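You operate a simulated robot arm through the tools that you are given. There is no shell and no other tool.

You run a simulated two-armed robot. Do the job below in one go: nothing can be reset, and whatever is moved stays where it is left.

## Task
Scrub the dirty plug on the green mat clean in the steel dish and put it back.
Fine: wet the wooden brush on the teal pad first; brush back in its place. Set down upright: wooden brush. What is to be rubbed or washed off counts as gone when no trace of it is left.

Only the result counts: the job must be done as asked and must still hold three seconds after the hand-in. Knocking over, shifting, dropping, spilling or breaking anything else fails it.

## Robot
Two 7-joint arms with two-finger parallel grippers on one trunk that stands fixed in place. Base frame: the origin is at the foot of the trunk, x ahead of it, y to its left, z up; the work surface is at about z = 0.876. Units: m, rad, N and s.
The left shoulder is at [0.08, 0.131, 0.947], the right one opposite. With the tool pointing down near the work surface each hand reaches from about 0.38 to 0.84 m from the base axis, measured 20 degrees to its own side. Payload 1.57 kg a hand.
The tool frame of a hand sits at the grasp point between the pads (the TCP): z along the fingers, y along the line on which they close. The tips reach 0.03 m beyond it. Largest opening 0.11 m; finger width 0.024, thickness 0.012; the body of the gripper, 0.048 by 0.112 m, starts 0.078 m behind the TCP.
Orientation is told as [roll, pitch, yaw] about the base's x, y, z axes, in that order, counted from this pose: with the fingers straight down and closing along the base's y, the tool's x points along the base's -x, its y along +y and its z along -z.

## Interface
- The arms move only by the tool drive_tool. It takes "left_rows", "right_rows" or both (then of equal length, played together; a hand with none holds still); each is a list of rows, each a list of 7 numbers: the shift along the tool's x, y, z in units of 400 mm (1.0 is 400 mm), then the turn, a rotation vector about the tool's x, y, z in units of 180 degrees (1.0 is 180 degrees), then the finger opening in m, from 0 to 0.11. In form: [[dx, dy, dz, wx, wy, wz, jaw], ...]. A call has 1 to 20 rows; each row is the pose to reach, as a shift and turn from the pose commanded when the call began, along the tool's axes at that moment. A call with a number of a shift or a turn outside -1 to 1 is refused whole. Each row takes 0.2 s and may step no farther than 0.05 m and 0.15 rad from the row before; otherwise, or with a gripper value out of range, the whole call is refused. Where a pose cannot be reached the arm comes as near as it can. A force on the tool above 40 N (or 10 N above the force at the start of the call, whichever is more), or a blocked arm, ends the call early, and 0.2 s more pass. Each finger travels about 0.108 m/s and halts on what it meets, pressing with about 24 N; the grip force reading is that of the motor and also rises with nothing between the fingers. The clock runs only during rows and for 0.2 s after the last one: add rows that repeat a pose to give the fingers time. The reply holds the time, the measured pose of the TCP, the force on the tool along the base axes, the opening and the grip force, in the units named above and with some noise, with the torque about the TCP (base axes, N m) and any sound that the robot's microphone picked up, and new pictures: "pictures" is both (left out), scene, wrist or none (wrist: the cameras of the hands that moved).
- Cameras (640 x 400 px; columns grow to the right, rows downward): "scene" is now at [-0.051, 0.0187, 1.4285]; the picture's right is [0.21, -0.98, 0.00], its down [-0.48, -0.10, -0.87] and it looks along [0.85, 0.19, -0.49] (base axes); focal length 357 px, centre (320, 200). "left" rides on the left gripper at [0.07, -0.016, -0.141] in its tool frame; the picture's right is [0.23, 0.97, 0.00], its down [-0.85, 0.20, -0.48] and it looks along [-0.47, 0.11, 0.88] (tool axes); focal length 222 px, centre (320, 200). "right" rides on the right gripper at [0.07, 0.016, -0.141] in its tool frame; the picture's right is [-0.23, 0.97, 0.00], its down [-0.86, -0.20, -0.48] and it looks along [-0.47, -0.11, 0.88] (tool axes); focal length 222 px, centre (320, 200). There is no depth. A picture from a camera that has moved, and an enlarged one, comes with that camera's place and axes in the base frame and with its lens.
- aim_head(pan, tilt): turns the head with the scene camera to pan (to the left, within 1.902 rad either way) and tilt (down, from -0.506 to 1.204), counted from straight ahead of the robot. It gives what a move gives, and a new picture of the scene camera.
- enlarge(camera, box): a new picture of the part [left, top, right, bottom] of that camera's present view, enlarged. The clock stands still meanwhile.
- job_done(): hands the job in; it is judged then, once.

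Nothing tells you positions but the pictures and the camera data. Unless the task says otherwise, let go and move clear before handing in.

The tools are called as a command line: name --argument value ..., lists and objects as JSON in quotes. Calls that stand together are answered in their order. drive_tool: Moves the arms, as the interface text tells. Its arguments: {"type":"object","properties":{"left_rows":{"type":"array"},"right_rows":{"type":"array"},"pictures":{"type":"string","enum":["both","scene","wrist","none"]}},"required":[]} The other tools are called the same way: aim_head (pan, tilt) turns the head that bears the scene camera; enlarge (camera, box) takes an enlarged picture of a part of a camera's view; job_done () hands the job in.

At the start:

```text
time_s: 0.0
left_position: [0.472, 0.1987, 1.2282]
left_tcp_rot: [0.0, 0.0, 0.0]
left_wrist_force: [0.2, 0.1, 0.4]
left_ft_torque: [-0.05, 0.0, 0.01]
left_finger_gap: 0.1102
left_finger_force: 0.0
right_position: [0.5395, -0.2417, 1.2357]
right_tcp_rot: [0.0, 0.0, 0.0]
right_wrist_force: [-0.1, -0.9, -0.3]
right_ft_torque: [0.01, 0.0, 0.0]
right_finger_gap: 0.11
right_finger_force: 0.0
head pan, tilt (commanded): [0.215, 0.51]
```

scene: 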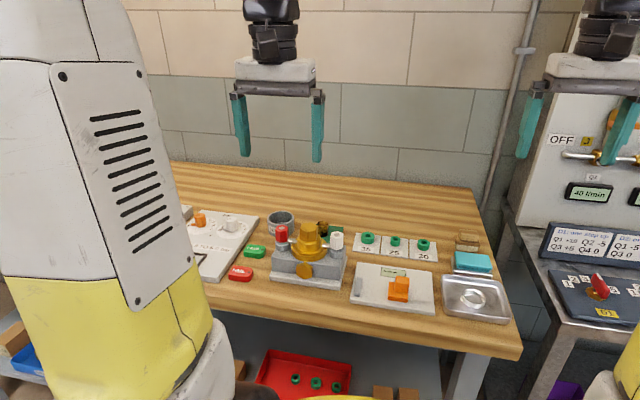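
right: 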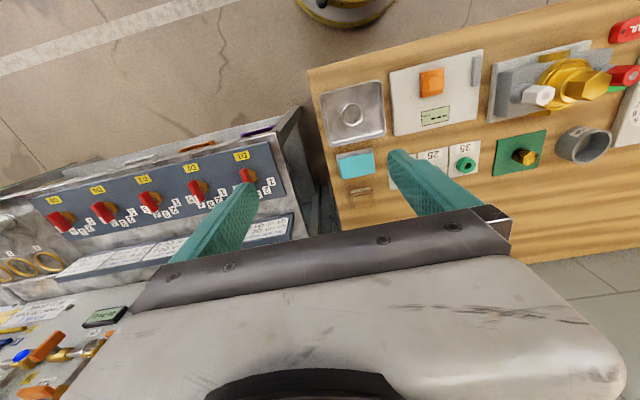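
left: 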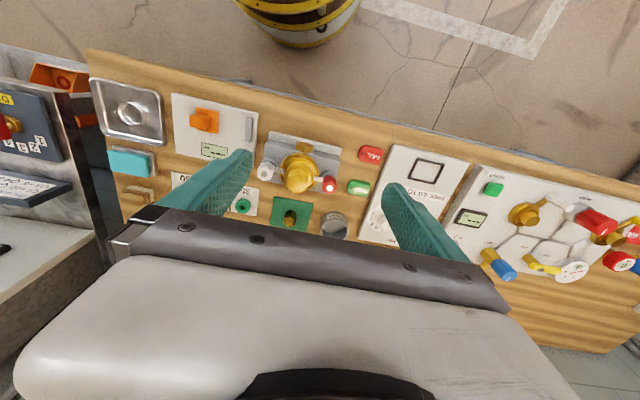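

I see a bench with a green mat that carries a brass plug, a steel dish, a teal pad and a wooden brush beside the pad near the right edge. I'll take closer looks before I move anything.

enlarge --camera "scene" --box '[420, 210, 540, 330]'

enlarge --camera "right" --box '[310, 60, 630, 260]'

enlarge --camera "left" --box '[80, 50, 400, 250]'

enlarge --camera "scene" --box '[250, 190, 450, 320]'

```text
3.33 times, centred on (480, 270) of scene
camera zoom: at [-0.051, 0.0187, 1.4285], right [0.21, -0.98, 0.0], down [-0.48, -0.1, -0.87], along [0.85, 0.19, -0.49], focal length 1191 px, centre (-213, -33)
```

zoom: 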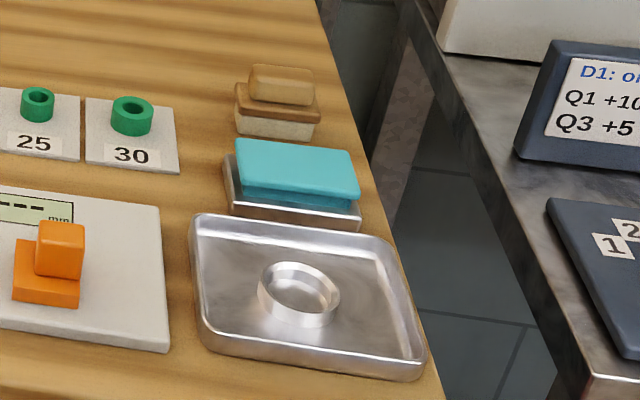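

```text
2.00 times, centred on (470, 160) of right
camera zoom: at [0.4697, -0.2267, 1.3776], right [0.23, 0.97, 0.0], down [0.86, -0.2, 0.48], along [0.47, -0.11, -0.88], focal length 444 px, centre (20, 280)
```

zoom: 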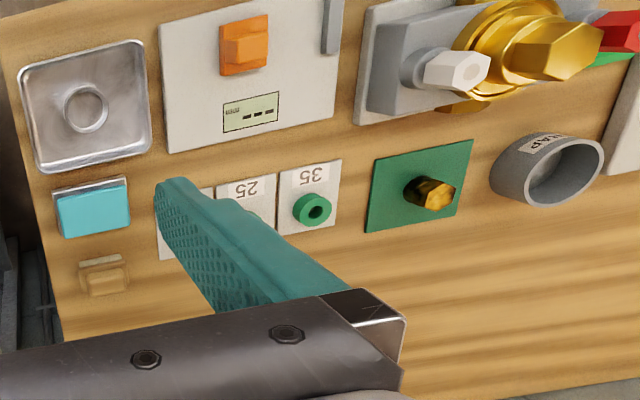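

```text
2.00 times, centred on (240, 150) of left
camera zoom: at [0.4017, 0.1827, 1.3704], right [-0.23, 0.97, 0.0], down [0.85, 0.2, 0.48], along [0.47, 0.11, -0.88], focal length 444 px, centre (480, 300)
```

zoom: 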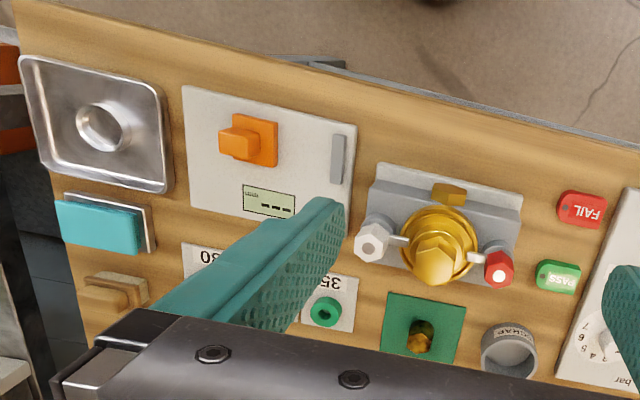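

```text
3.08 times, centred on (350, 255) of scene
camera zoom: at [-0.051, 0.0187, 1.4285], right [0.21, -0.98, 0.0], down [-0.48, -0.1, -0.87], along [0.85, 0.19, -0.49], focal length 1099 px, centre (228, 31)
```

zoom: 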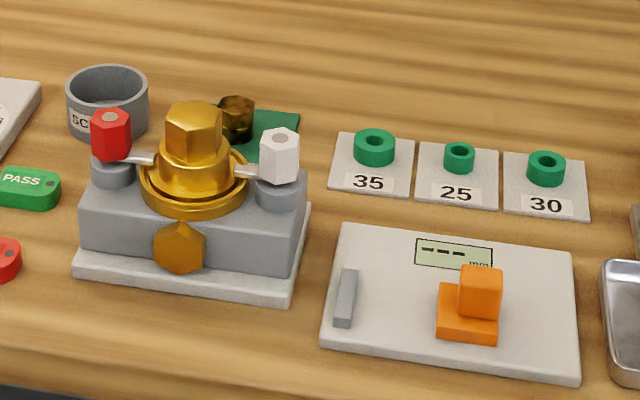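

The plug stands on the mat at about (0.727, 0.181), the dish ring is near (0.553, -0.176), the teal pad near (0.659, -0.187) and the brush near (0.731, -0.187). I'll enlarge each of them further.

enlarge --camera "scene" --box '[300, 205, 360, 245]'

enlarge --camera "scene" --box '[440, 225, 510, 270]'

enlarge --camera "left" --box '[260, 190, 340, 240]'

enlarge --camera "right" --box '[310, 60, 410, 220]'

```text
10.00 times, centred on (330, 225) of scene
camera zoom: at [-0.051, 0.0187, 1.4285], right [0.21, -0.98, 0.0], down [-0.48, -0.1, -0.87], along [0.85, 0.19, -0.49], focal length 3572 px, centre (220, -50)
```

zoom: 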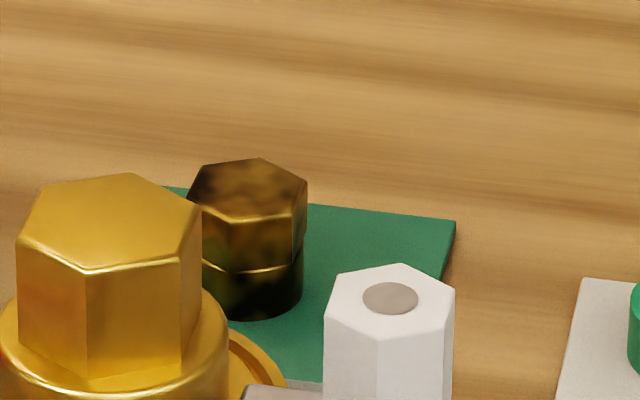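

```text
8.89 times, centred on (475, 248) of scene
camera zoom: at [-0.051, 0.0187, 1.4285], right [0.21, -0.98, 0.0], down [-0.48, -0.1, -0.87], along [0.85, 0.19, -0.49], focal length 3175 px, centre (-1058, -222)
```

zoom: 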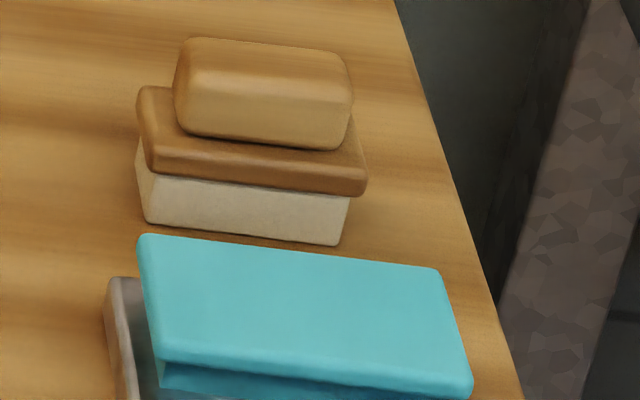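

```text
8.00 times, centred on (300, 215) of left
camera zoom: at [0.4017, 0.1827, 1.3704], right [-0.23, 0.97, 0.0], down [0.85, 0.2, 0.48], along [0.47, 0.11, -0.88], focal length 1777 px, centre (480, 80)
```

zoom: 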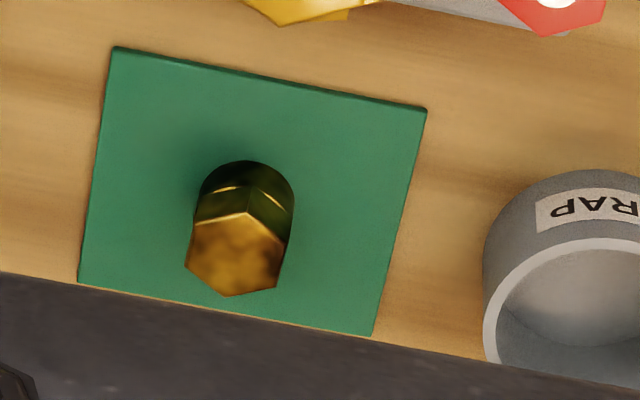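

```text
2.50 times, centred on (360, 140) of right
camera zoom: at [0.4697, -0.2267, 1.3776], right [0.23, 0.97, 0.0], down [0.86, -0.2, 0.48], along [0.47, -0.11, -0.88], focal length 555 px, centre (220, 350)
```

zoom: 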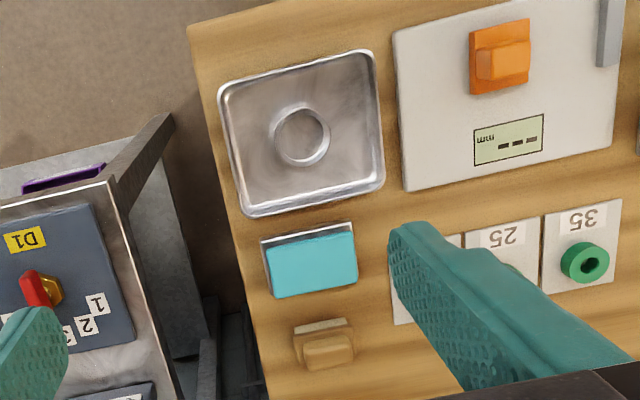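

The plug is about 32 mm wide and 30 mm tall, with its hex head up on a round body and dirt over all of it. The brush is a bristle block with a wooden handle on top, standing bristles down. I'll bring each hand above its object for a look from overhead.

drive_tool --left_rows '[[-0.0797, -0.0055, 0.0525, 0, 0, 0, 0.11], [-0.1594, -0.011, 0.105, 0, 0, 0, 0.11], [-0.2391, -0.0166, 0.1575, 0, 0, 0, 0.11], [-0.3188, -0.0221, 0.21, 0, 0, 0, 0.11], [-0.3984, -0.0277, 0.2625, 0, 0, 0, 0.11], [-0.4781, -0.0332, 0.315, 0, 0, 0, 0.11], [-0.5578, -0.0388, 0.3675, 0, 0, 0, 0.11], [-0.6375, -0.0443, 0.42, 0, 0, 0, 0.11], [-0.6375, -0.0443, 0.42, 0, 0, 0, 0.11]]' --right_rows '[[-0.0598, 0.0171, 0.0549, 0, 0, 0, 0.11], [-0.1197, 0.0342, 0.1098, 0, 0, 0, 0.11], [-0.1796, 0.0513, 0.1647, 0, 0, 0, 0.11], [-0.2394, 0.0684, 0.2196, 0, 0, 0, 0.11], [-0.2993, 0.0855, 0.2745, 0, 0, 0, 0.11], [-0.3591, 0.1026, 0.3294, 0, 0, 0, 0.11], [-0.419, 0.1197, 0.3844, 0, 0, 0, 0.11], [-0.4788, 0.1368, 0.4393, 0, 0, 0, 0.11], [-0.4788, 0.1368, 0.4393, 0, 0, 0, 0.11]]'

```text
time_s: 2.0
left_position: [0.727, 0.1831, 1.0586]
left_tcp_rot: [0.0, 0.001, -0.001]
left_wrist_force: [0.4, -0.1, 0.0]
left_ft_torque: [0.02, -0.02, 0.02]
left_finger_gap: 0.1099
left_finger_force: 0.1
right_position: [0.7315, -0.1869, 1.0605]
right_tcp_rot: [0.0, 0.0, -0.001]
right_wrist_force: [-0.5, 0.0, 0.0]
right_ft_torque: [-0.01, 0.0, 0.02]
right_finger_gap: 0.1101
right_finger_force: 0.0
head pan, tilt (commanded): [0.215, 0.51]
camera scene: at [-0.0507, 0.0187, 1.4285], right [0.21, -0.98, 0.0], down [-0.48, -0.1, -0.87], along [0.85, 0.19, -0.49], focal length 357 px, centre (320, 200)
camera right: at [0.6623, -0.1709, 1.202], right [0.23, 0.97, 0.0], down [0.86, -0.2, 0.48], along [0.47, -0.11, -0.88], focal length 222 px, centre (320, 200)
camera left: at [0.6578, 0.1667, 1.2012], right [-0.23, 0.97, 0.0], down [0.86, 0.2, 0.48], along [0.47, 0.11, -0.88], focal length 222 px, centre (320, 200)
```

scene: 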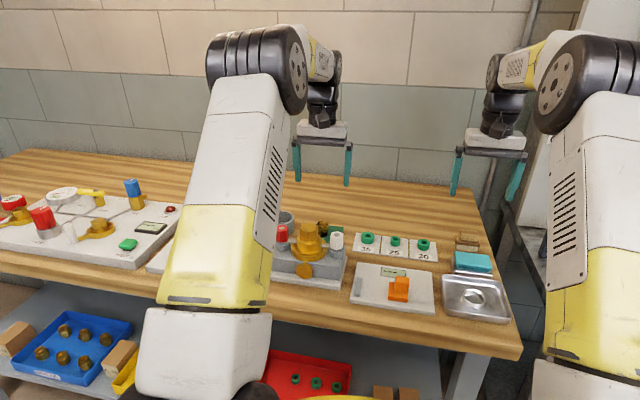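
right: 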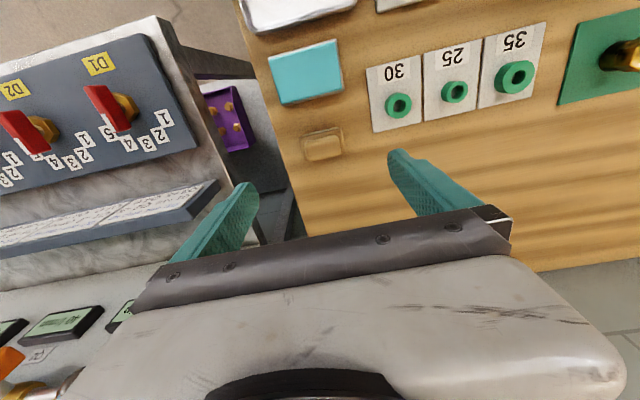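
left: 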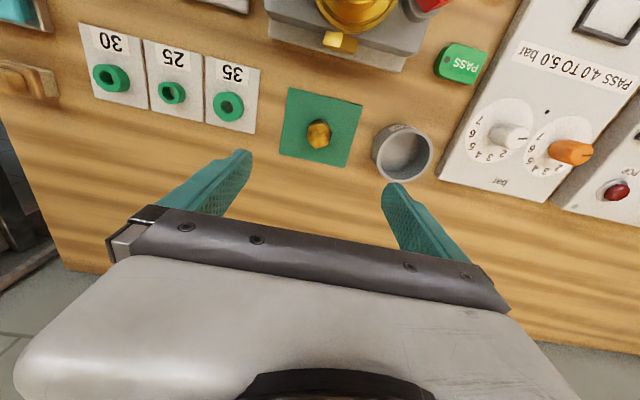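

enlarge --camera "right" --box '[260, 100, 400, 190]'

enlarge --camera "left" --box '[260, 80, 380, 170]'

enlarge --camera "scene" --box '[430, 225, 520, 325]'

```text
4.44 times, centred on (330, 145) of right
camera zoom: at [0.6623, -0.1709, 1.202], right [0.23, 0.97, 0.0], down [0.86, -0.2, 0.48], along [0.47, -0.11, -0.88], focal length 987 px, centre (276, 444)
```

zoom: 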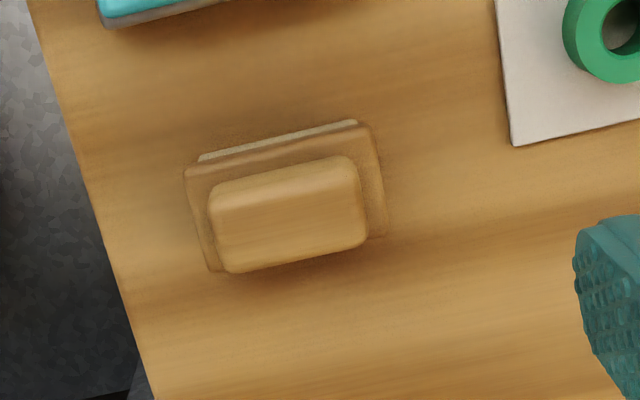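

```text
4.44 times, centred on (320, 125) of left
camera zoom: at [0.6578, 0.1667, 1.2012], right [-0.23, 0.97, 0.0], down [0.86, 0.2, 0.48], along [0.47, 0.11, -0.88], focal length 987 px, centre (320, 533)
```

zoom: 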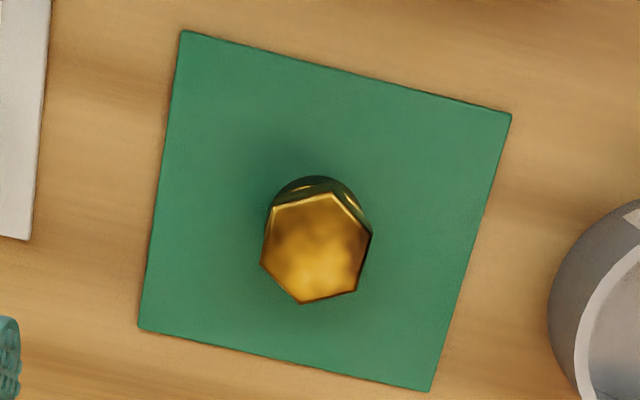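

```text
4.00 times, centred on (475, 275) of scene
camera zoom: at [-0.0507, 0.0187, 1.4285], right [0.21, -0.98, 0.0], down [-0.48, -0.1, -0.87], along [0.85, 0.19, -0.49], focal length 1429 px, centre (-300, -100)
```

zoom: 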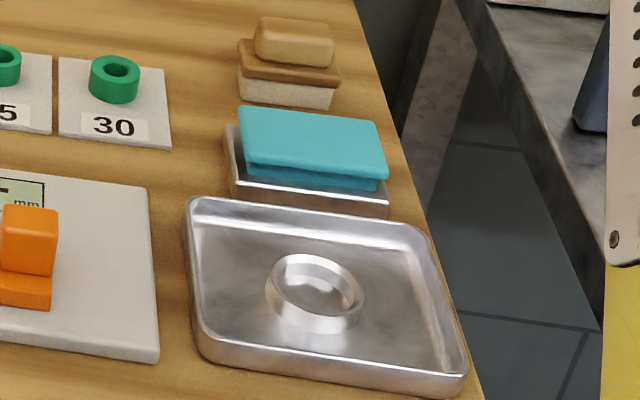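

The brush lines up with the base axes, its long side along y and its centre near (0.741, -0.185), with the top at about z 0.922. The plug's hex flats face ±y at about (0.723, 0.181), so yaw 0 suits the grip. I'll pull the right hand back out of the way and lower the left hand partway for a finer look.

drive_tool --left_rows '[[0.0012, -0.0005, 0.0195, 0, 0, 0, 0.08], [0.0024, -0.001, 0.039, 0, 0, 0, 0.08], [0.0036, -0.0015, 0.0585, 0, 0, 0, 0.08], [0.0048, -0.002, 0.078, 0, 0, 0, 0.08], [0.006, -0.0025, 0.0975, 0, 0, 0, 0.08], [0.0072, -0.003, 0.117, 0, 0, 0, 0.08], [0.0084, -0.0035, 0.1365, 0, 0, 0, 0.08], [0.0096, -0.004, 0.156, 0, 0, 0, 0.08], [0.0105, -0.004, 0.175, 0, 0, 0, 0.08]]' --right_rows '[[0.0782, -0.0481, -0.0444, 0, 0, 0, 0.11], [0.1564, -0.0961, -0.0889, 0, 0, 0, 0.11], [0.2347, -0.1442, -0.1333, 0, 0, 0, 0.11], [0.3129, -0.1922, -0.1778, 0, 0, 0, 0.11], [0.3911, -0.2403, -0.2222, 0, 0, 0, 0.11], [0.4693, -0.2883, -0.2667, 0, 0, 0, 0.11], [0.5476, -0.3364, -0.3111, 0, 0, 0, 0.11], [0.6258, -0.3844, -0.3556, 0, 0, 0, 0.11], [0.704, -0.4325, -0.4, 0, 0, 0, 0.11]]'

enlarge --camera "left" --box '[220, 60, 420, 240]'

```text
time_s: 4.0
left_position: [0.7222, 0.1816, 0.9915]
left_tcp_rot: [0.0, -0.001, 0.002]
left_wrist_force: [-0.3, 0.1, -0.9]
left_ft_torque: [-0.02, 0.02, 0.02]
left_finger_gap: 0.08
left_finger_force: 0.1
right_position: [0.4508, -0.3603, 1.2187]
right_tcp_rot: [-0.001, 0.002, 0.001]
right_wrist_force: [0.9, -0.1, -0.3]
right_ft_torque: [-0.03, 0.04, 0.0]
right_finger_gap: 0.1101
right_finger_force: 0.1
head pan, tilt (commanded): [0.215, 0.51]
camera scene: at [-0.0506, 0.0187, 1.4285], right [0.21, -0.98, 0.0], down [-0.48, -0.1, -0.87], along [0.85, 0.19, -0.49], focal length 357 px, centre (320, 200)
camera right: at [0.381, -0.345, 1.3613], right [0.23, 0.97, 0.0], down [0.86, -0.2, 0.48], along [0.47, -0.11, -0.88], focal length 222 px, centre (320, 200)
camera left: at [0.6536, 0.1642, 1.1324], right [-0.23, 0.97, 0.0], down [0.85, 0.2, 0.48], along [0.47, 0.11, -0.88], focal length 222 px, centre (320, 200)
```

scene: 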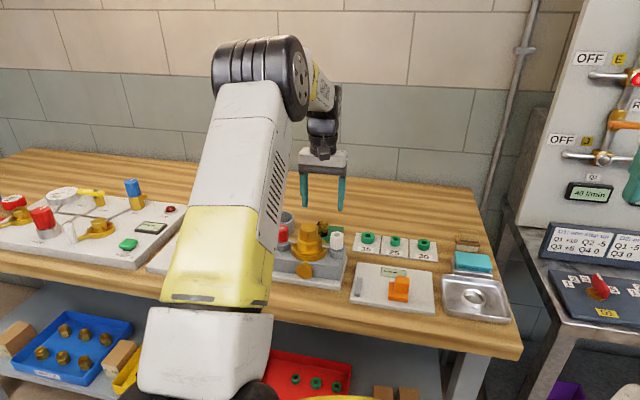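
right: 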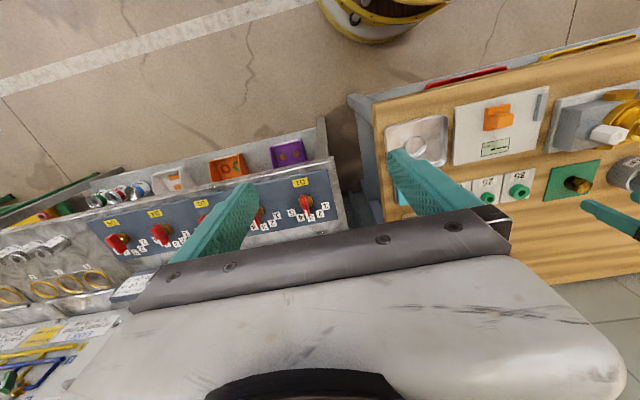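
left: 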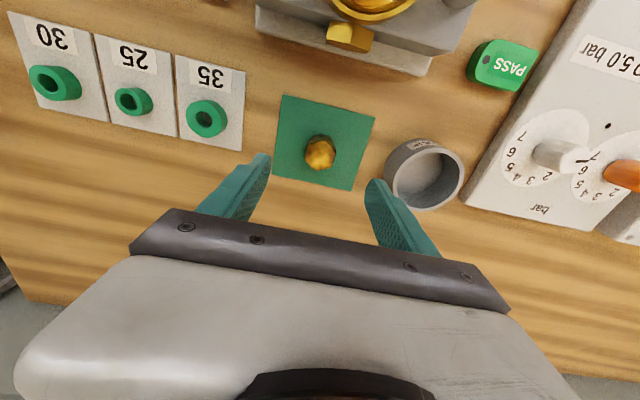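

```text
2.22 times, centred on (320, 150) of left
camera zoom: at [0.6536, 0.1642, 1.1324], right [-0.23, 0.97, 0.0], down [0.85, 0.2, 0.48], along [0.47, 0.11, -0.88], focal length 494 px, centre (320, 311)
```

zoom: 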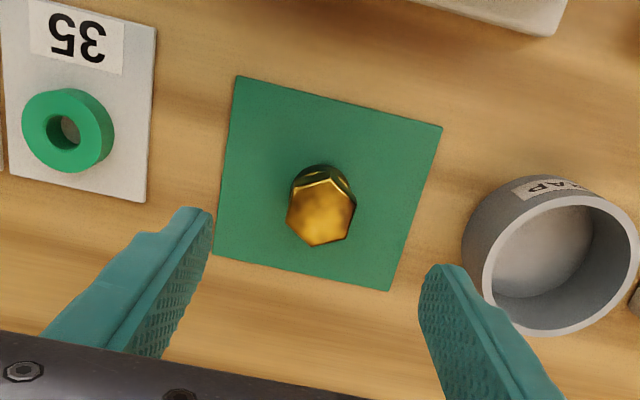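

The plug sits within about 1 mm of the left hand's axis, at (0.724, 0.181). The grey cup on the +y side leaves room if I open only 0.06. I'll lower to grip just the hex head, close and lift.

drive_tool --left_rows '[[0, 0.001, 0.04, 0, 0, 0, 0.06], [0, 0.001, 0.08, 0, 0, 0, 0.06], [0, 0.001, 0.12, 0, 0, 0, 0.06], [0, 0.001, 0.145, 0, 0, 0, 0.06], [0, 0.001, 0.166, 0, 0, 0, 0.06], [0, 0.001, 0.166, 0, 0, 0, 0.06]]' --pictures "both"

enlarge --camera "left" --box '[220, 100, 420, 260]'

enlarge --camera "scene" --box '[280, 190, 380, 260]'

```text
time_s: 5.4
left_position: [0.7228, 0.1817, 0.9236]
left_tcp_rot: [-0.002, 0.001, 0.002]
left_wrist_force: [0.1, -0.2, -0.5]
left_ft_torque: [0.0, -0.01, 0.0]
left_finger_gap: 0.0602
left_finger_force: 0.0
right_position: [0.4514, -0.3607, 1.2205]
right_tcp_rot: [0.0, 0.0, 0.002]
right_wrist_force: [-0.6, -0.1, 1.0]
right_ft_torque: [-0.01, 0.0, 0.02]
right_finger_gap: 0.11
right_finger_force: 0.1
head pan, tilt (commanded): [0.215, 0.51]
camera scene: at [-0.0509, 0.0186, 1.4285], right [0.21, -0.98, 0.0], down [-0.48, -0.1, -0.87], along [0.85, 0.19, -0.49], focal length 357 px, centre (320, 200)
camera left: at [0.6531, 0.1646, 1.0663], right [-0.23, 0.97, 0.0], down [0.86, 0.2, 0.48], along [0.47, 0.11, -0.88], focal length 222 px, centre (320, 200)
```

scene: 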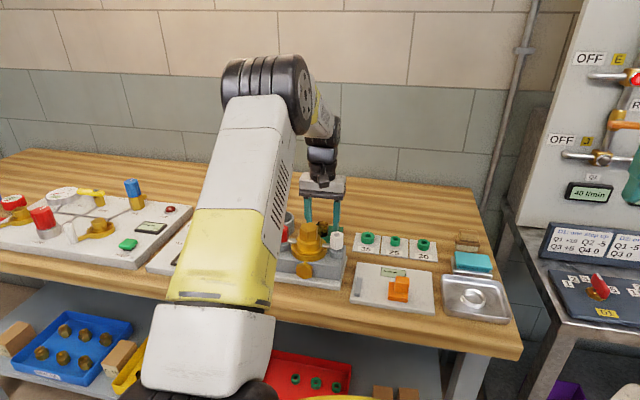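
left: 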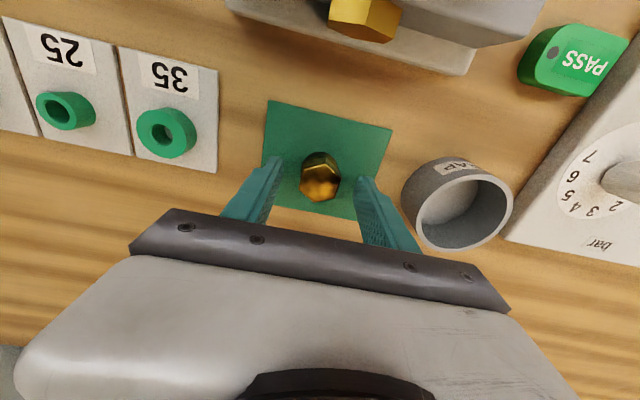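

```text
2.50 times, centred on (320, 180) of left
camera zoom: at [0.6531, 0.1646, 1.0663], right [-0.23, 0.97, 0.0], down [0.86, 0.2, 0.48], along [0.47, 0.11, -0.88], focal length 555 px, centre (320, 250)
```

zoom: 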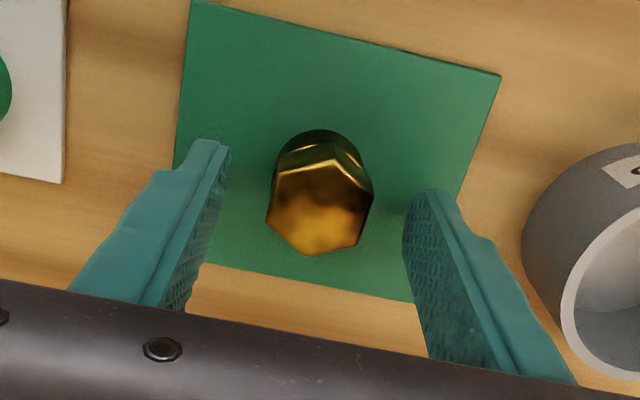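

```text
5.71 times, centred on (330, 225) of scene
camera zoom: at [-0.0509, 0.0186, 1.4285], right [0.21, -0.98, 0.0], down [-0.48, -0.1, -0.87], along [0.85, 0.19, -0.49], focal length 2041 px, centre (263, 57)
```

zoom: 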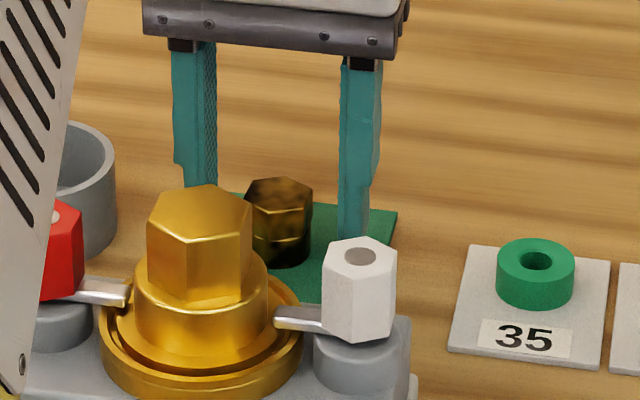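

The fingers straddle the head evenly. I'll close on it and lift straight up.

drive_tool --left_rows '[[0, 0, 0, 0, 0, 0, 0.02], [0, 0, 0, 0, 0, 0, 0.02], [0, 0, 0, 0, 0, 0, 0.02], [0, 0, -0.05, 0, 0, 0, 0.02], [0, 0, -0.1, 0, 0, 0, 0.02], [0, 0, -0.2, 0, 0, 0, 0.02], [0, 0, -0.3, 0, 0, 0, 0.02]]'

enlarge --camera "scene" --box '[270, 150, 390, 230]'

enlarge --camera "left" --box '[240, 100, 400, 240]'

```text
time_s: 7.0
left_position: [0.7224, 0.1817, 1.0445]
left_tcp_rot: [0.001, 0.001, 0.001]
left_wrist_force: [0.3, -0.5, -1.3]
left_ft_torque: [-0.03, 0.02, 0.03]
left_finger_gap: 0.0329
left_finger_force: 24.6
right_position: [0.4515, -0.3602, 1.2196]
right_tcp_rot: [0.001, 0.0, 0.0]
right_wrist_force: [-0.5, 0.2, -0.1]
right_ft_torque: [-0.02, 0.02, -0.01]
right_finger_gap: 0.1101
right_finger_force: 0.1
head pan, tilt (commanded): [0.215, 0.51]
camera scene: at [-0.0506, 0.0187, 1.4285], right [0.21, -0.98, 0.0], down [-0.48, -0.1, -0.87], along [0.85, 0.19, -0.49], focal length 357 px, centre (320, 200)
camera left: at [0.6535, 0.1642, 1.1865], right [-0.23, 0.97, 0.0], down [0.86, 0.2, 0.48], along [0.46, 0.11, -0.88], focal length 222 px, centre (320, 200)
```

scene: 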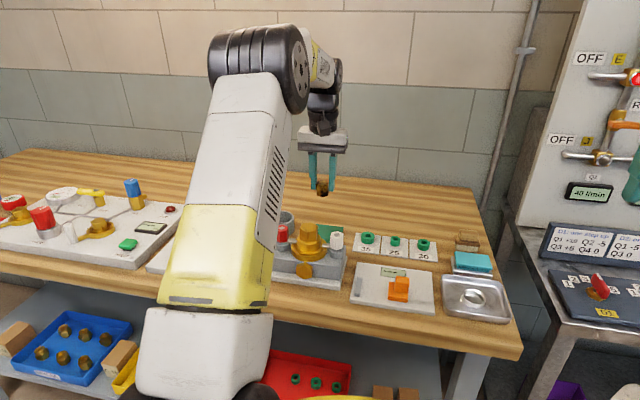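
left: 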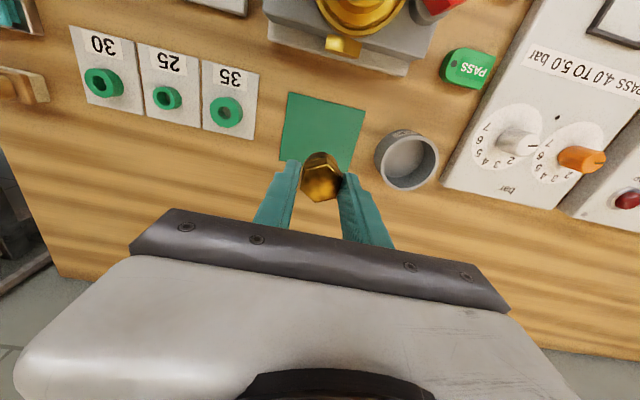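

```text
5.00 times, centred on (330, 190) of scene
camera zoom: at [-0.0506, 0.0187, 1.4285], right [0.21, -0.98, 0.0], down [-0.48, -0.1, -0.87], along [0.85, 0.19, -0.49], focal length 1786 px, centre (270, 250)
```

zoom: 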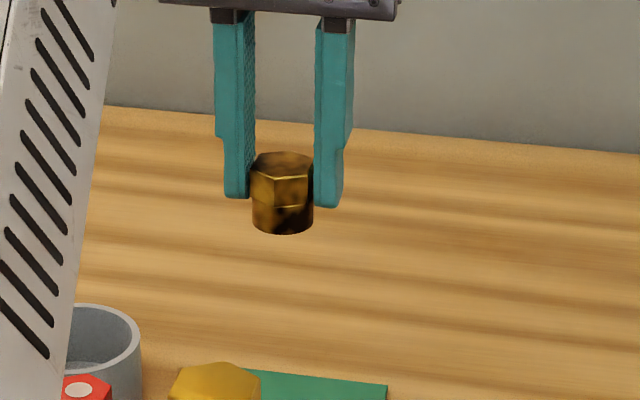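

```text
2.86 times, centred on (320, 170) of left
camera zoom: at [0.6535, 0.1642, 1.1865], right [-0.23, 0.97, 0.0], down [0.86, 0.2, 0.48], along [0.46, 0.11, -0.88], focal length 635 px, centre (320, 286)
```

zoom: 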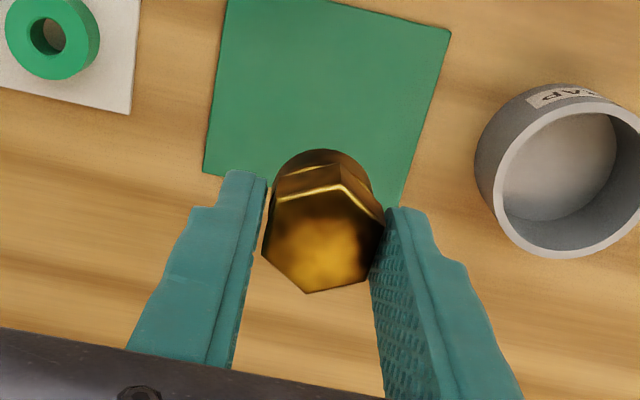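

The plug is held level by its head, with a finger gap of 33 mm. Before I carry it over, I'll measure the ring in the dish more exactly.

enlarge --camera "scene" --box '[440, 270, 520, 325]'

enlarge --camera "right" --box '[380, 110, 460, 210]'

```text
7.27 times, centred on (480, 298) of scene
camera zoom: at [-0.0506, 0.0187, 1.4285], right [0.21, -0.98, 0.0], down [-0.48, -0.1, -0.87], along [0.85, 0.19, -0.49], focal length 2598 px, centre (-844, -509)
```

zoom: 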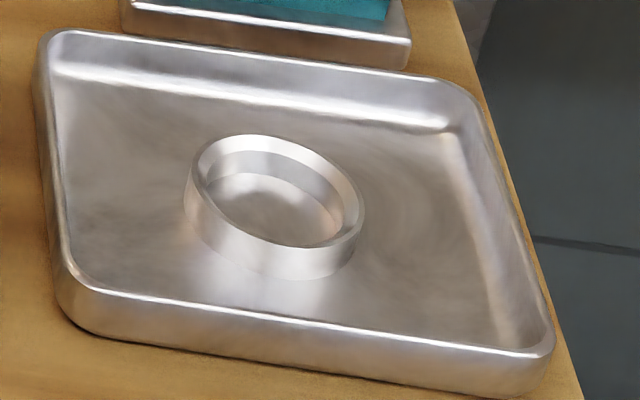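

```text
4.00 times, centred on (420, 160) of right
camera zoom: at [0.3813, -0.345, 1.3612], right [0.23, 0.97, 0.0], down [0.86, -0.2, 0.48], along [0.47, -0.11, -0.88], focal length 888 px, centre (-80, 360)
```

zoom: 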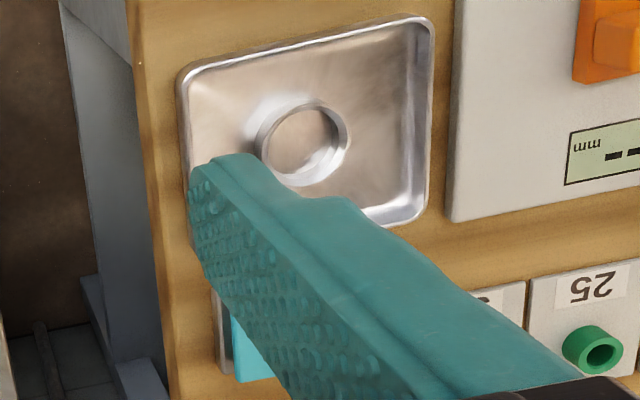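

The ring is about 42 mm inside and 12 mm high, centred near (0.555, -0.177), so the plug's body fits inside it while the fingers stay above the rim. I'll carry the plug over and check the alignment.

drive_tool --left_rows '[[0.04, -0.0892, -0.01, 0, 0, 0, 0.02], [0.0841, -0.1785, -0.01, 0, 0, 0, 0.02], [0.1261, -0.2677, -0.01, 0, 0, 0, 0.02], [0.1681, -0.3569, 0, 0, 0, 0, 0.02], [0.2102, -0.4462, 0.02, 0, 0, 0, 0.02], [0.2522, -0.5354, 0.04, 0, 0, 0, 0.02], [0.2942, -0.6246, 0.06, 0, 0, 0, 0.02], [0.3362, -0.7138, 0.08, 0, 0, 0, 0.02], [0.3783, -0.8031, 0.1, 0, 0, 0, 0.02], [0.4203, -0.8923, 0.1138, 0, 0, 0, 0.02], [0.4203, -0.8923, 0.1138, 0, 0, 0, 0.02]]'

enlarge --camera "left" --box '[240, 60, 400, 240]'

enlarge --camera "scene" --box '[420, 200, 540, 330]'

```text
time_s: 9.4
left_position: [0.5542, -0.178, 0.9983]
left_tcp_rot: [0.0, 0.001, 0.002]
left_wrist_force: [0.2, 0.0, -2.5]
left_ft_torque: [0.01, -0.01, 0.0]
left_finger_gap: 0.0329
left_finger_force: 23.6
right_position: [0.4521, -0.3617, 1.2197]
right_tcp_rot: [0.0, 0.001, 0.0]
right_wrist_force: [0.0, -0.5, -0.8]
right_ft_torque: [-0.01, -0.01, 0.0]
right_finger_gap: 0.1098
right_finger_force: 0.1
head pan, tilt (commanded): [0.215, 0.51]
camera scene: at [-0.0509, 0.0185, 1.4285], right [0.21, -0.98, 0.0], down [-0.48, -0.1, -0.87], along [0.85, 0.19, -0.49], focal length 357 px, centre (320, 200)
camera left: at [0.4844, -0.1939, 1.1416], right [-0.23, 0.97, 0.0], down [0.85, 0.2, 0.48], along [0.47, 0.11, -0.88], focal length 222 px, centre (320, 200)
```

scene: 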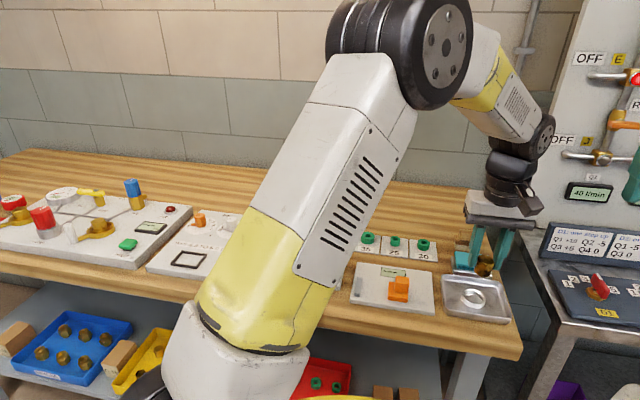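
left: 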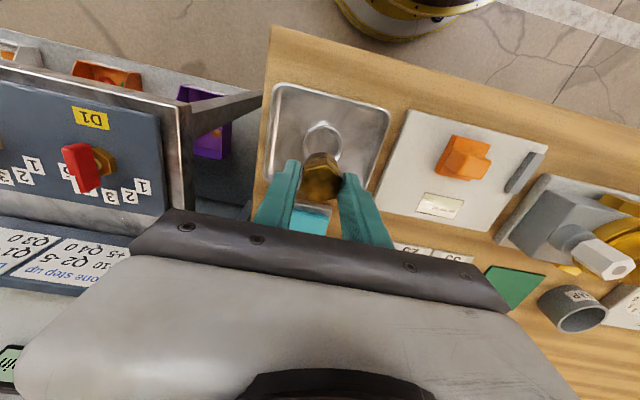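

```text
2.22 times, centred on (320, 150) of left
camera zoom: at [0.4844, -0.1939, 1.1416], right [-0.23, 0.97, 0.0], down [0.85, 0.2, 0.48], along [0.47, 0.11, -0.88], focal length 494 px, centre (320, 311)
```

zoom: 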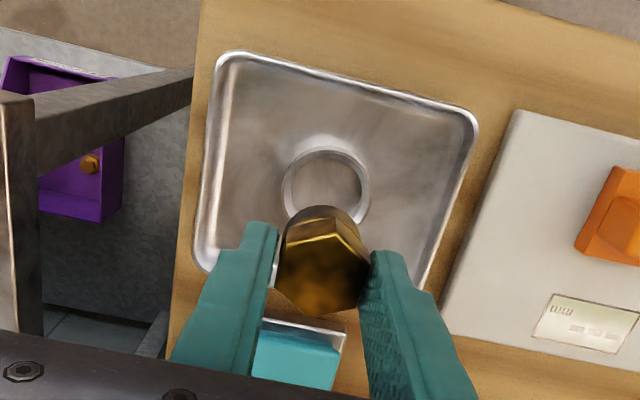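

```text
3.08 times, centred on (480, 265) of scene
camera zoom: at [-0.0509, 0.0185, 1.4285], right [0.21, -0.98, 0.0], down [-0.48, -0.1, -0.87], along [0.85, 0.19, -0.49], focal length 1099 px, centre (-172, 0)
```

zoom: 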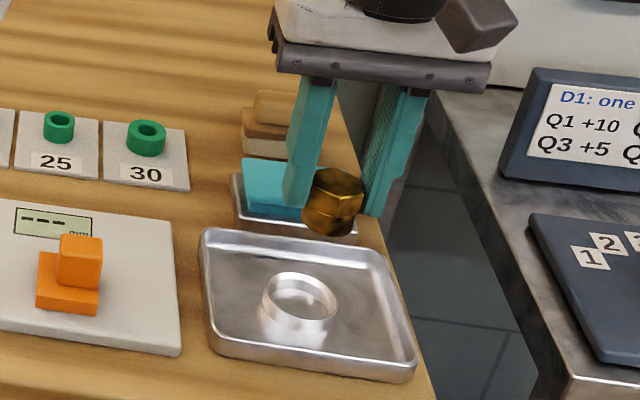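

Both cameras agree on the ring within a few millimetres. I take it to be at about (0.549, -0.176) after allowing for the scene camera's small bias in x. I'll correct, lower partway and check.

drive_tool --left_rows '[[0.014, 0.0045, 0.04, 0, 0, 0, 0.02], [0.014, 0.0045, 0.08, 0, 0, 0, 0.02], [0.014, 0.0045, 0.125, 0, 0, 0, 0.02], [0.014, 0.0045, 0.125, 0, 0, 0, 0.02]]' --pictures "none"

enlarge --camera "left" --box '[240, 80, 400, 240]'

enlarge --camera "scene" --box '[440, 240, 520, 325]'

```text
time_s: 10.4
left_position: [0.5476, -0.1739, 0.9486]
left_tcp_rot: [-0.001, -0.001, 0.001]
left_wrist_force: [0.1, 0.7, -1.6]
left_ft_torque: [-0.03, -0.01, -0.02]
left_finger_gap: 0.0325
left_finger_force: 24.2
right_position: [0.4511, -0.3616, 1.2195]
right_tcp_rot: [-0.001, -0.001, -0.001]
right_wrist_force: [0.0, -0.1, -0.8]
right_ft_torque: [-0.03, 0.01, 0.01]
right_finger_gap: 0.1102
right_finger_force: 0.2
head pan, tilt (commanded): [0.215, 0.51]
```

```text
2.50 times, centred on (320, 160) of left
camera zoom: at [0.4781, -0.1907, 1.0908], right [-0.23, 0.97, 0.0], down [0.85, 0.2, 0.48], along [0.47, 0.11, -0.88], focal length 555 px, centre (320, 300)
```

zoom: 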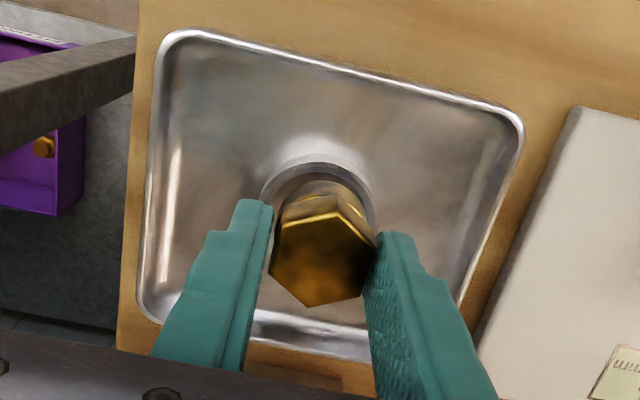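

```text
4.71 times, centred on (480, 282) of scene
camera zoom: at [-0.0509, 0.0185, 1.4285], right [0.21, -0.98, 0.0], down [-0.48, -0.1, -0.87], along [0.85, 0.19, -0.49], focal length 1681 px, centre (-433, -188)
```

zoom: 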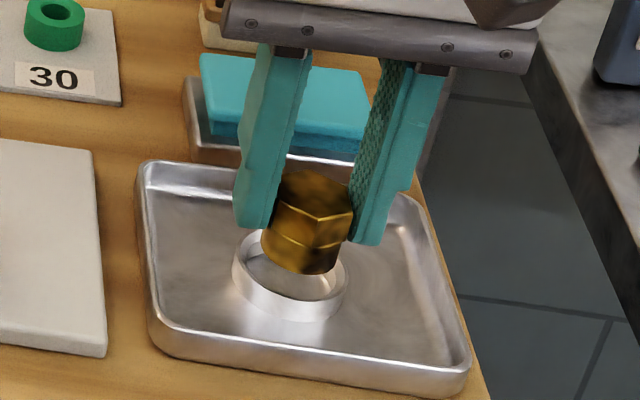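

The plug appears centred over the ring to within about 1 mm. I'll zoom in once more on the clearance before I lower it.

enlarge --camera "left" --box '[290, 130, 350, 180]'

enlarge --camera "scene" --box '[480, 270, 520, 312]'

enlarge --camera "scene" --box '[485, 272, 510, 304]'

```text
8.00 times, centred on (320, 155) of left
camera zoom: at [0.4781, -0.1907, 1.0908], right [-0.23, 0.97, 0.0], down [0.85, 0.2, 0.48], along [0.47, 0.11, -0.88], focal length 1777 px, centre (320, 560)
```

zoom: 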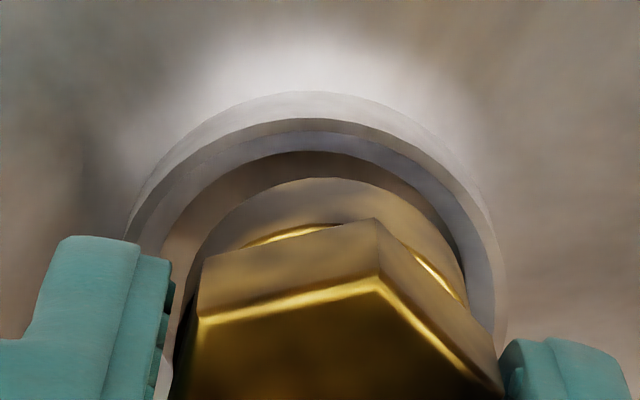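

```text
9.52 times, centred on (500, 291) of scene
camera zoom: at [-0.0509, 0.0185, 1.4285], right [0.21, -0.98, 0.0], down [-0.48, -0.1, -0.87], along [0.85, 0.19, -0.49], focal length 3402 px, centre (-1394, -667)
```

zoom: 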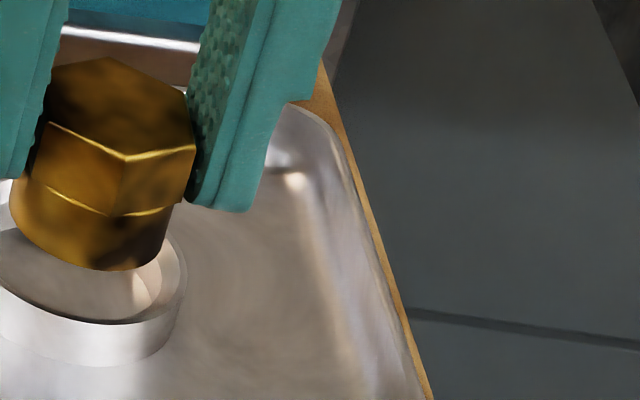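

```text
12.50 times, centred on (498, 288) of scene
camera zoom: at [-0.0509, 0.0185, 1.4285], right [0.21, -0.98, 0.0], down [-0.48, -0.1, -0.87], along [0.85, 0.19, -0.49], focal length 4465 px, centre (-1899, -900)
```

zoom: 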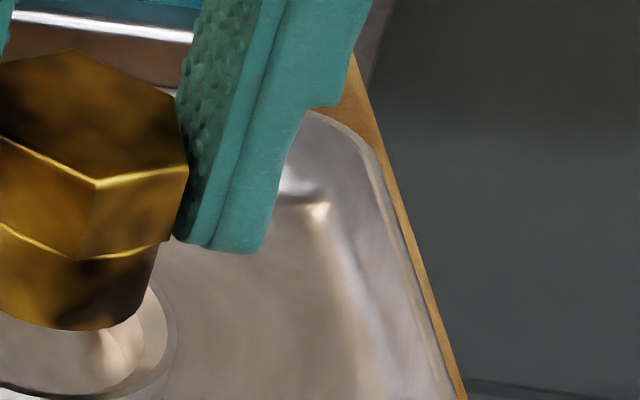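

Inside diameter is about 40 mm, the body is about 32 mm, and they are centred to within 1 mm. I'll lower gently toward the dish floor.

drive_tool --left_rows '[[0, -0.001, 0.02, 0, 0, 0, 0.02], [0, -0.001, 0.04, 0, 0, 0, 0.02], [0, -0.001, 0.05, 0, 0, 0, 0.02], [0, -0.001, 0.055, 0, 0, 0, 0.02], [0, -0.001, 0.0575, 0, 0, 0, 0.02], [0, -0.001, 0.0575, 0, 0, 0, 0.02]]' --pictures "none"

enlarge --camera "scene" --box '[460, 265, 520, 312]'

enlarge --camera "left" --box '[280, 130, 360, 190]'

```text
time_s: 11.8
left_position: [0.5485, -0.175, 0.9255]
left_tcp_rot: [-0.002, -0.002, 0.002]
left_wrist_force: [6.7, -0.7, 0.9]
left_ft_torque: [-0.01, -0.18, 0.0]
left_finger_gap: 0.0329
left_finger_force: 24.0
right_position: [0.4512, -0.3607, 1.2202]
right_tcp_rot: [0.0, 0.0, 0.002]
right_wrist_force: [0.2, -0.3, -0.5]
right_ft_torque: [-0.03, -0.02, 0.02]
right_finger_gap: 0.11
right_finger_force: 0.0
head pan, tilt (commanded): [0.215, 0.51]
```

```text
8.51 times, centred on (490, 288) of scene
camera zoom: at [-0.0507, 0.0186, 1.4285], right [0.21, -0.98, 0.0], down [-0.48, -0.1, -0.87], along [0.85, 0.19, -0.49], focal length 3040 px, centre (-1127, -553)
```

zoom: 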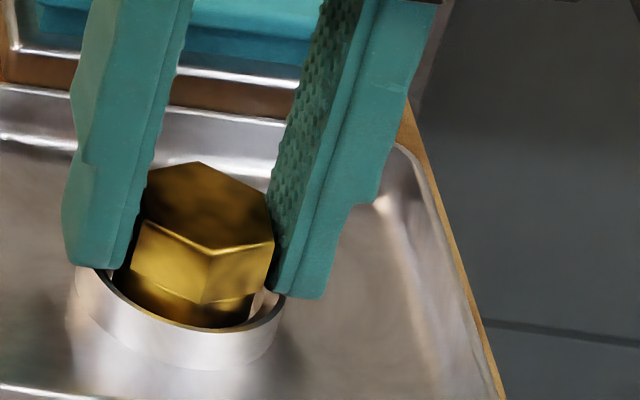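

```text
6.67 times, centred on (320, 160) of left
camera zoom: at [0.4796, -0.1913, 1.0681], right [-0.23, 0.97, 0.0], down [0.85, 0.2, 0.48], along [0.47, 0.11, -0.88], focal length 1481 px, centre (320, 467)
```

zoom: 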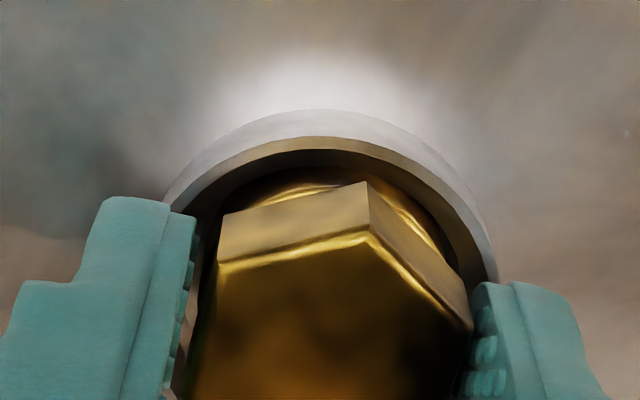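

There is a light sideways push of 6.7 N in +x, so the body is touching the robot-side wall of the ring. I'll shift +x by 3 mm and recheck.

drive_tool --left_rows '[[-0.004, 0, 0, 0, 0, 0, 0.02], [-0.0075, 0, 0, 0, 0, 0, 0.02], [-0.0075, 0, 0, 0, 0, 0, 0.02]]' --pictures "none"

enlarge --camera "scene" --box '[460, 265, 520, 312]'

enlarge --camera "left" --box '[280, 130, 360, 190]'

```text
time_s: 12.6
left_position: [0.5503, -0.1749, 0.9254]
left_tcp_rot: [0.002, 0.0, 0.0]
left_wrist_force: [-4.4, -0.1, 7.1]
left_ft_torque: [0.16, 0.01, 0.05]
left_finger_gap: 0.0327
left_finger_force: 24.6
right_position: [0.4508, -0.3614, 1.2194]
right_tcp_rot: [-0.001, -0.002, -0.001]
right_wrist_force: [0.3, 0.0, -0.4]
right_ft_torque: [-0.04, -0.01, -0.01]
right_finger_gap: 0.1101
right_finger_force: 0.1
head pan, tilt (commanded): [0.215, 0.51]
```

```text
8.51 times, centred on (490, 288) of scene
camera zoom: at [-0.0514, 0.0186, 1.4285], right [0.21, -0.98, 0.0], down [-0.48, -0.1, -0.87], along [0.85, 0.19, -0.49], focal length 3040 px, centre (-1127, -553)
```

zoom: 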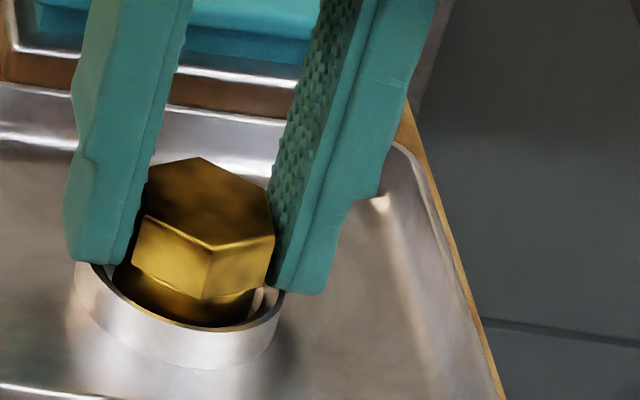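

```text
6.67 times, centred on (320, 160) of left
camera zoom: at [0.4812, -0.1919, 1.0682], right [-0.23, 0.97, 0.0], down [0.86, 0.2, 0.48], along [0.47, 0.11, -0.88], focal length 1481 px, centre (320, 467)
```

zoom: 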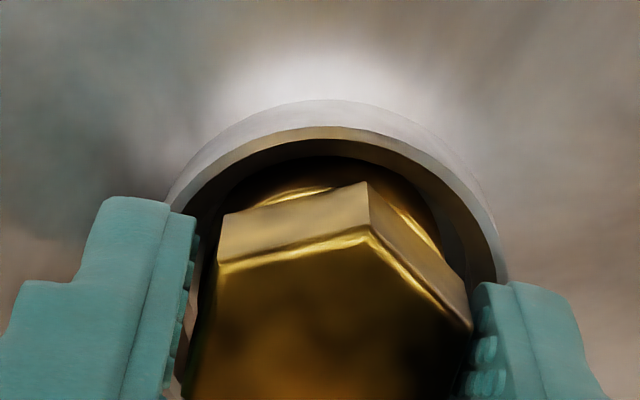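

There is now upward contact of about 7 N, either the plug on the floor or a fingertip on the ring rim. I'll raise 1.5 mm to see which before I let go.

drive_tool --left_rows '[[-0.0065, 0, -0.002, 0, 0, 0, 0.02], [-0.0065, 0, -0.00375, 0, 0, 0, 0.02], [-0.0065, 0, -0.00375, 0, 0, 0, 0.02]]' --pictures "none"

enlarge --camera "scene" --box '[460, 265, 520, 312]'

```text
time_s: 13.4
left_position: [0.5551, -0.1757, 0.9259]
left_tcp_rot: [0.001, 0.0, -0.001]
left_wrist_force: [-0.1, -0.2, -1.8]
left_ft_torque: [-0.01, 0.02, 0.02]
left_finger_gap: 0.033
left_finger_force: 23.7
right_position: [0.4514, -0.3614, 1.2198]
right_tcp_rot: [0.0, 0.001, 0.001]
right_wrist_force: [0.3, -0.7, -0.2]
right_ft_torque: [0.0, 0.0, -0.04]
right_finger_gap: 0.11
right_finger_force: 0.0
head pan, tilt (commanded): [0.215, 0.51]
```

```text
8.51 times, centred on (490, 288) of scene
camera zoom: at [-0.0509, 0.0185, 1.4285], right [0.21, -0.98, 0.0], down [-0.48, -0.1, -0.87], along [0.85, 0.19, -0.49], focal length 3040 px, centre (-1127, -553)
```

zoom: 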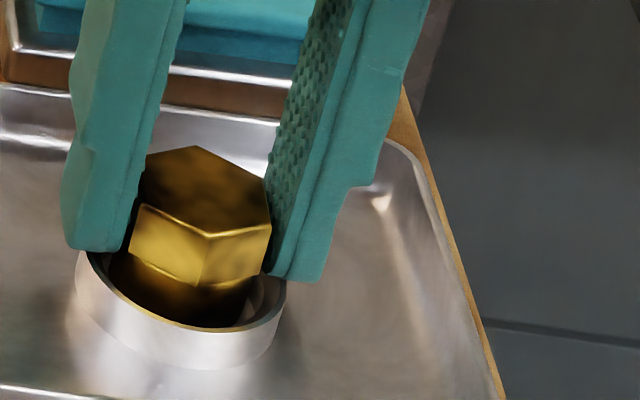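

The tool is now free of contact and the plug hangs inside the ring with room around it. I'll ease down 1.5 mm and read the force again.

drive_tool --left_rows '[[0.001, 0, 0.002, 0, 0, 0, 0.02], [0.002, 0, 0.00375, 0, 0, 0, 0.02], [0.002, 0, 0.00375, 0, 0, 0, 0.02]]' --pictures "none"

enlarge --camera "left" --box '[280, 130, 360, 190]'

```text
time_s: 14.2
left_position: [0.555, -0.1752, 0.9257]
left_tcp_rot: [-0.002, -0.001, -0.002]
left_wrist_force: [-1.3, -0.7, 9.3]
left_ft_torque: [0.22, 0.08, -0.02]
left_finger_gap: 0.033
left_finger_force: 23.8
right_position: [0.4513, -0.3607, 1.2207]
right_tcp_rot: [0.001, 0.0, 0.001]
right_wrist_force: [-0.2, -0.2, 0.9]
right_ft_torque: [-0.02, 0.03, 0.0]
right_finger_gap: 0.1099
right_finger_force: 0.1
head pan, tilt (commanded): [0.215, 0.51]
```

```text
6.67 times, centred on (320, 160) of left
camera zoom: at [0.484, -0.1919, 1.0681], right [-0.23, 0.97, 0.0], down [0.85, 0.2, 0.48], along [0.47, 0.11, -0.88], focal length 1481 px, centre (320, 467)
```

zoom: 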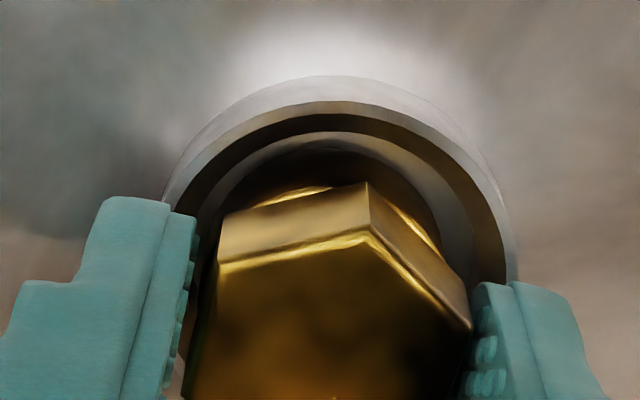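

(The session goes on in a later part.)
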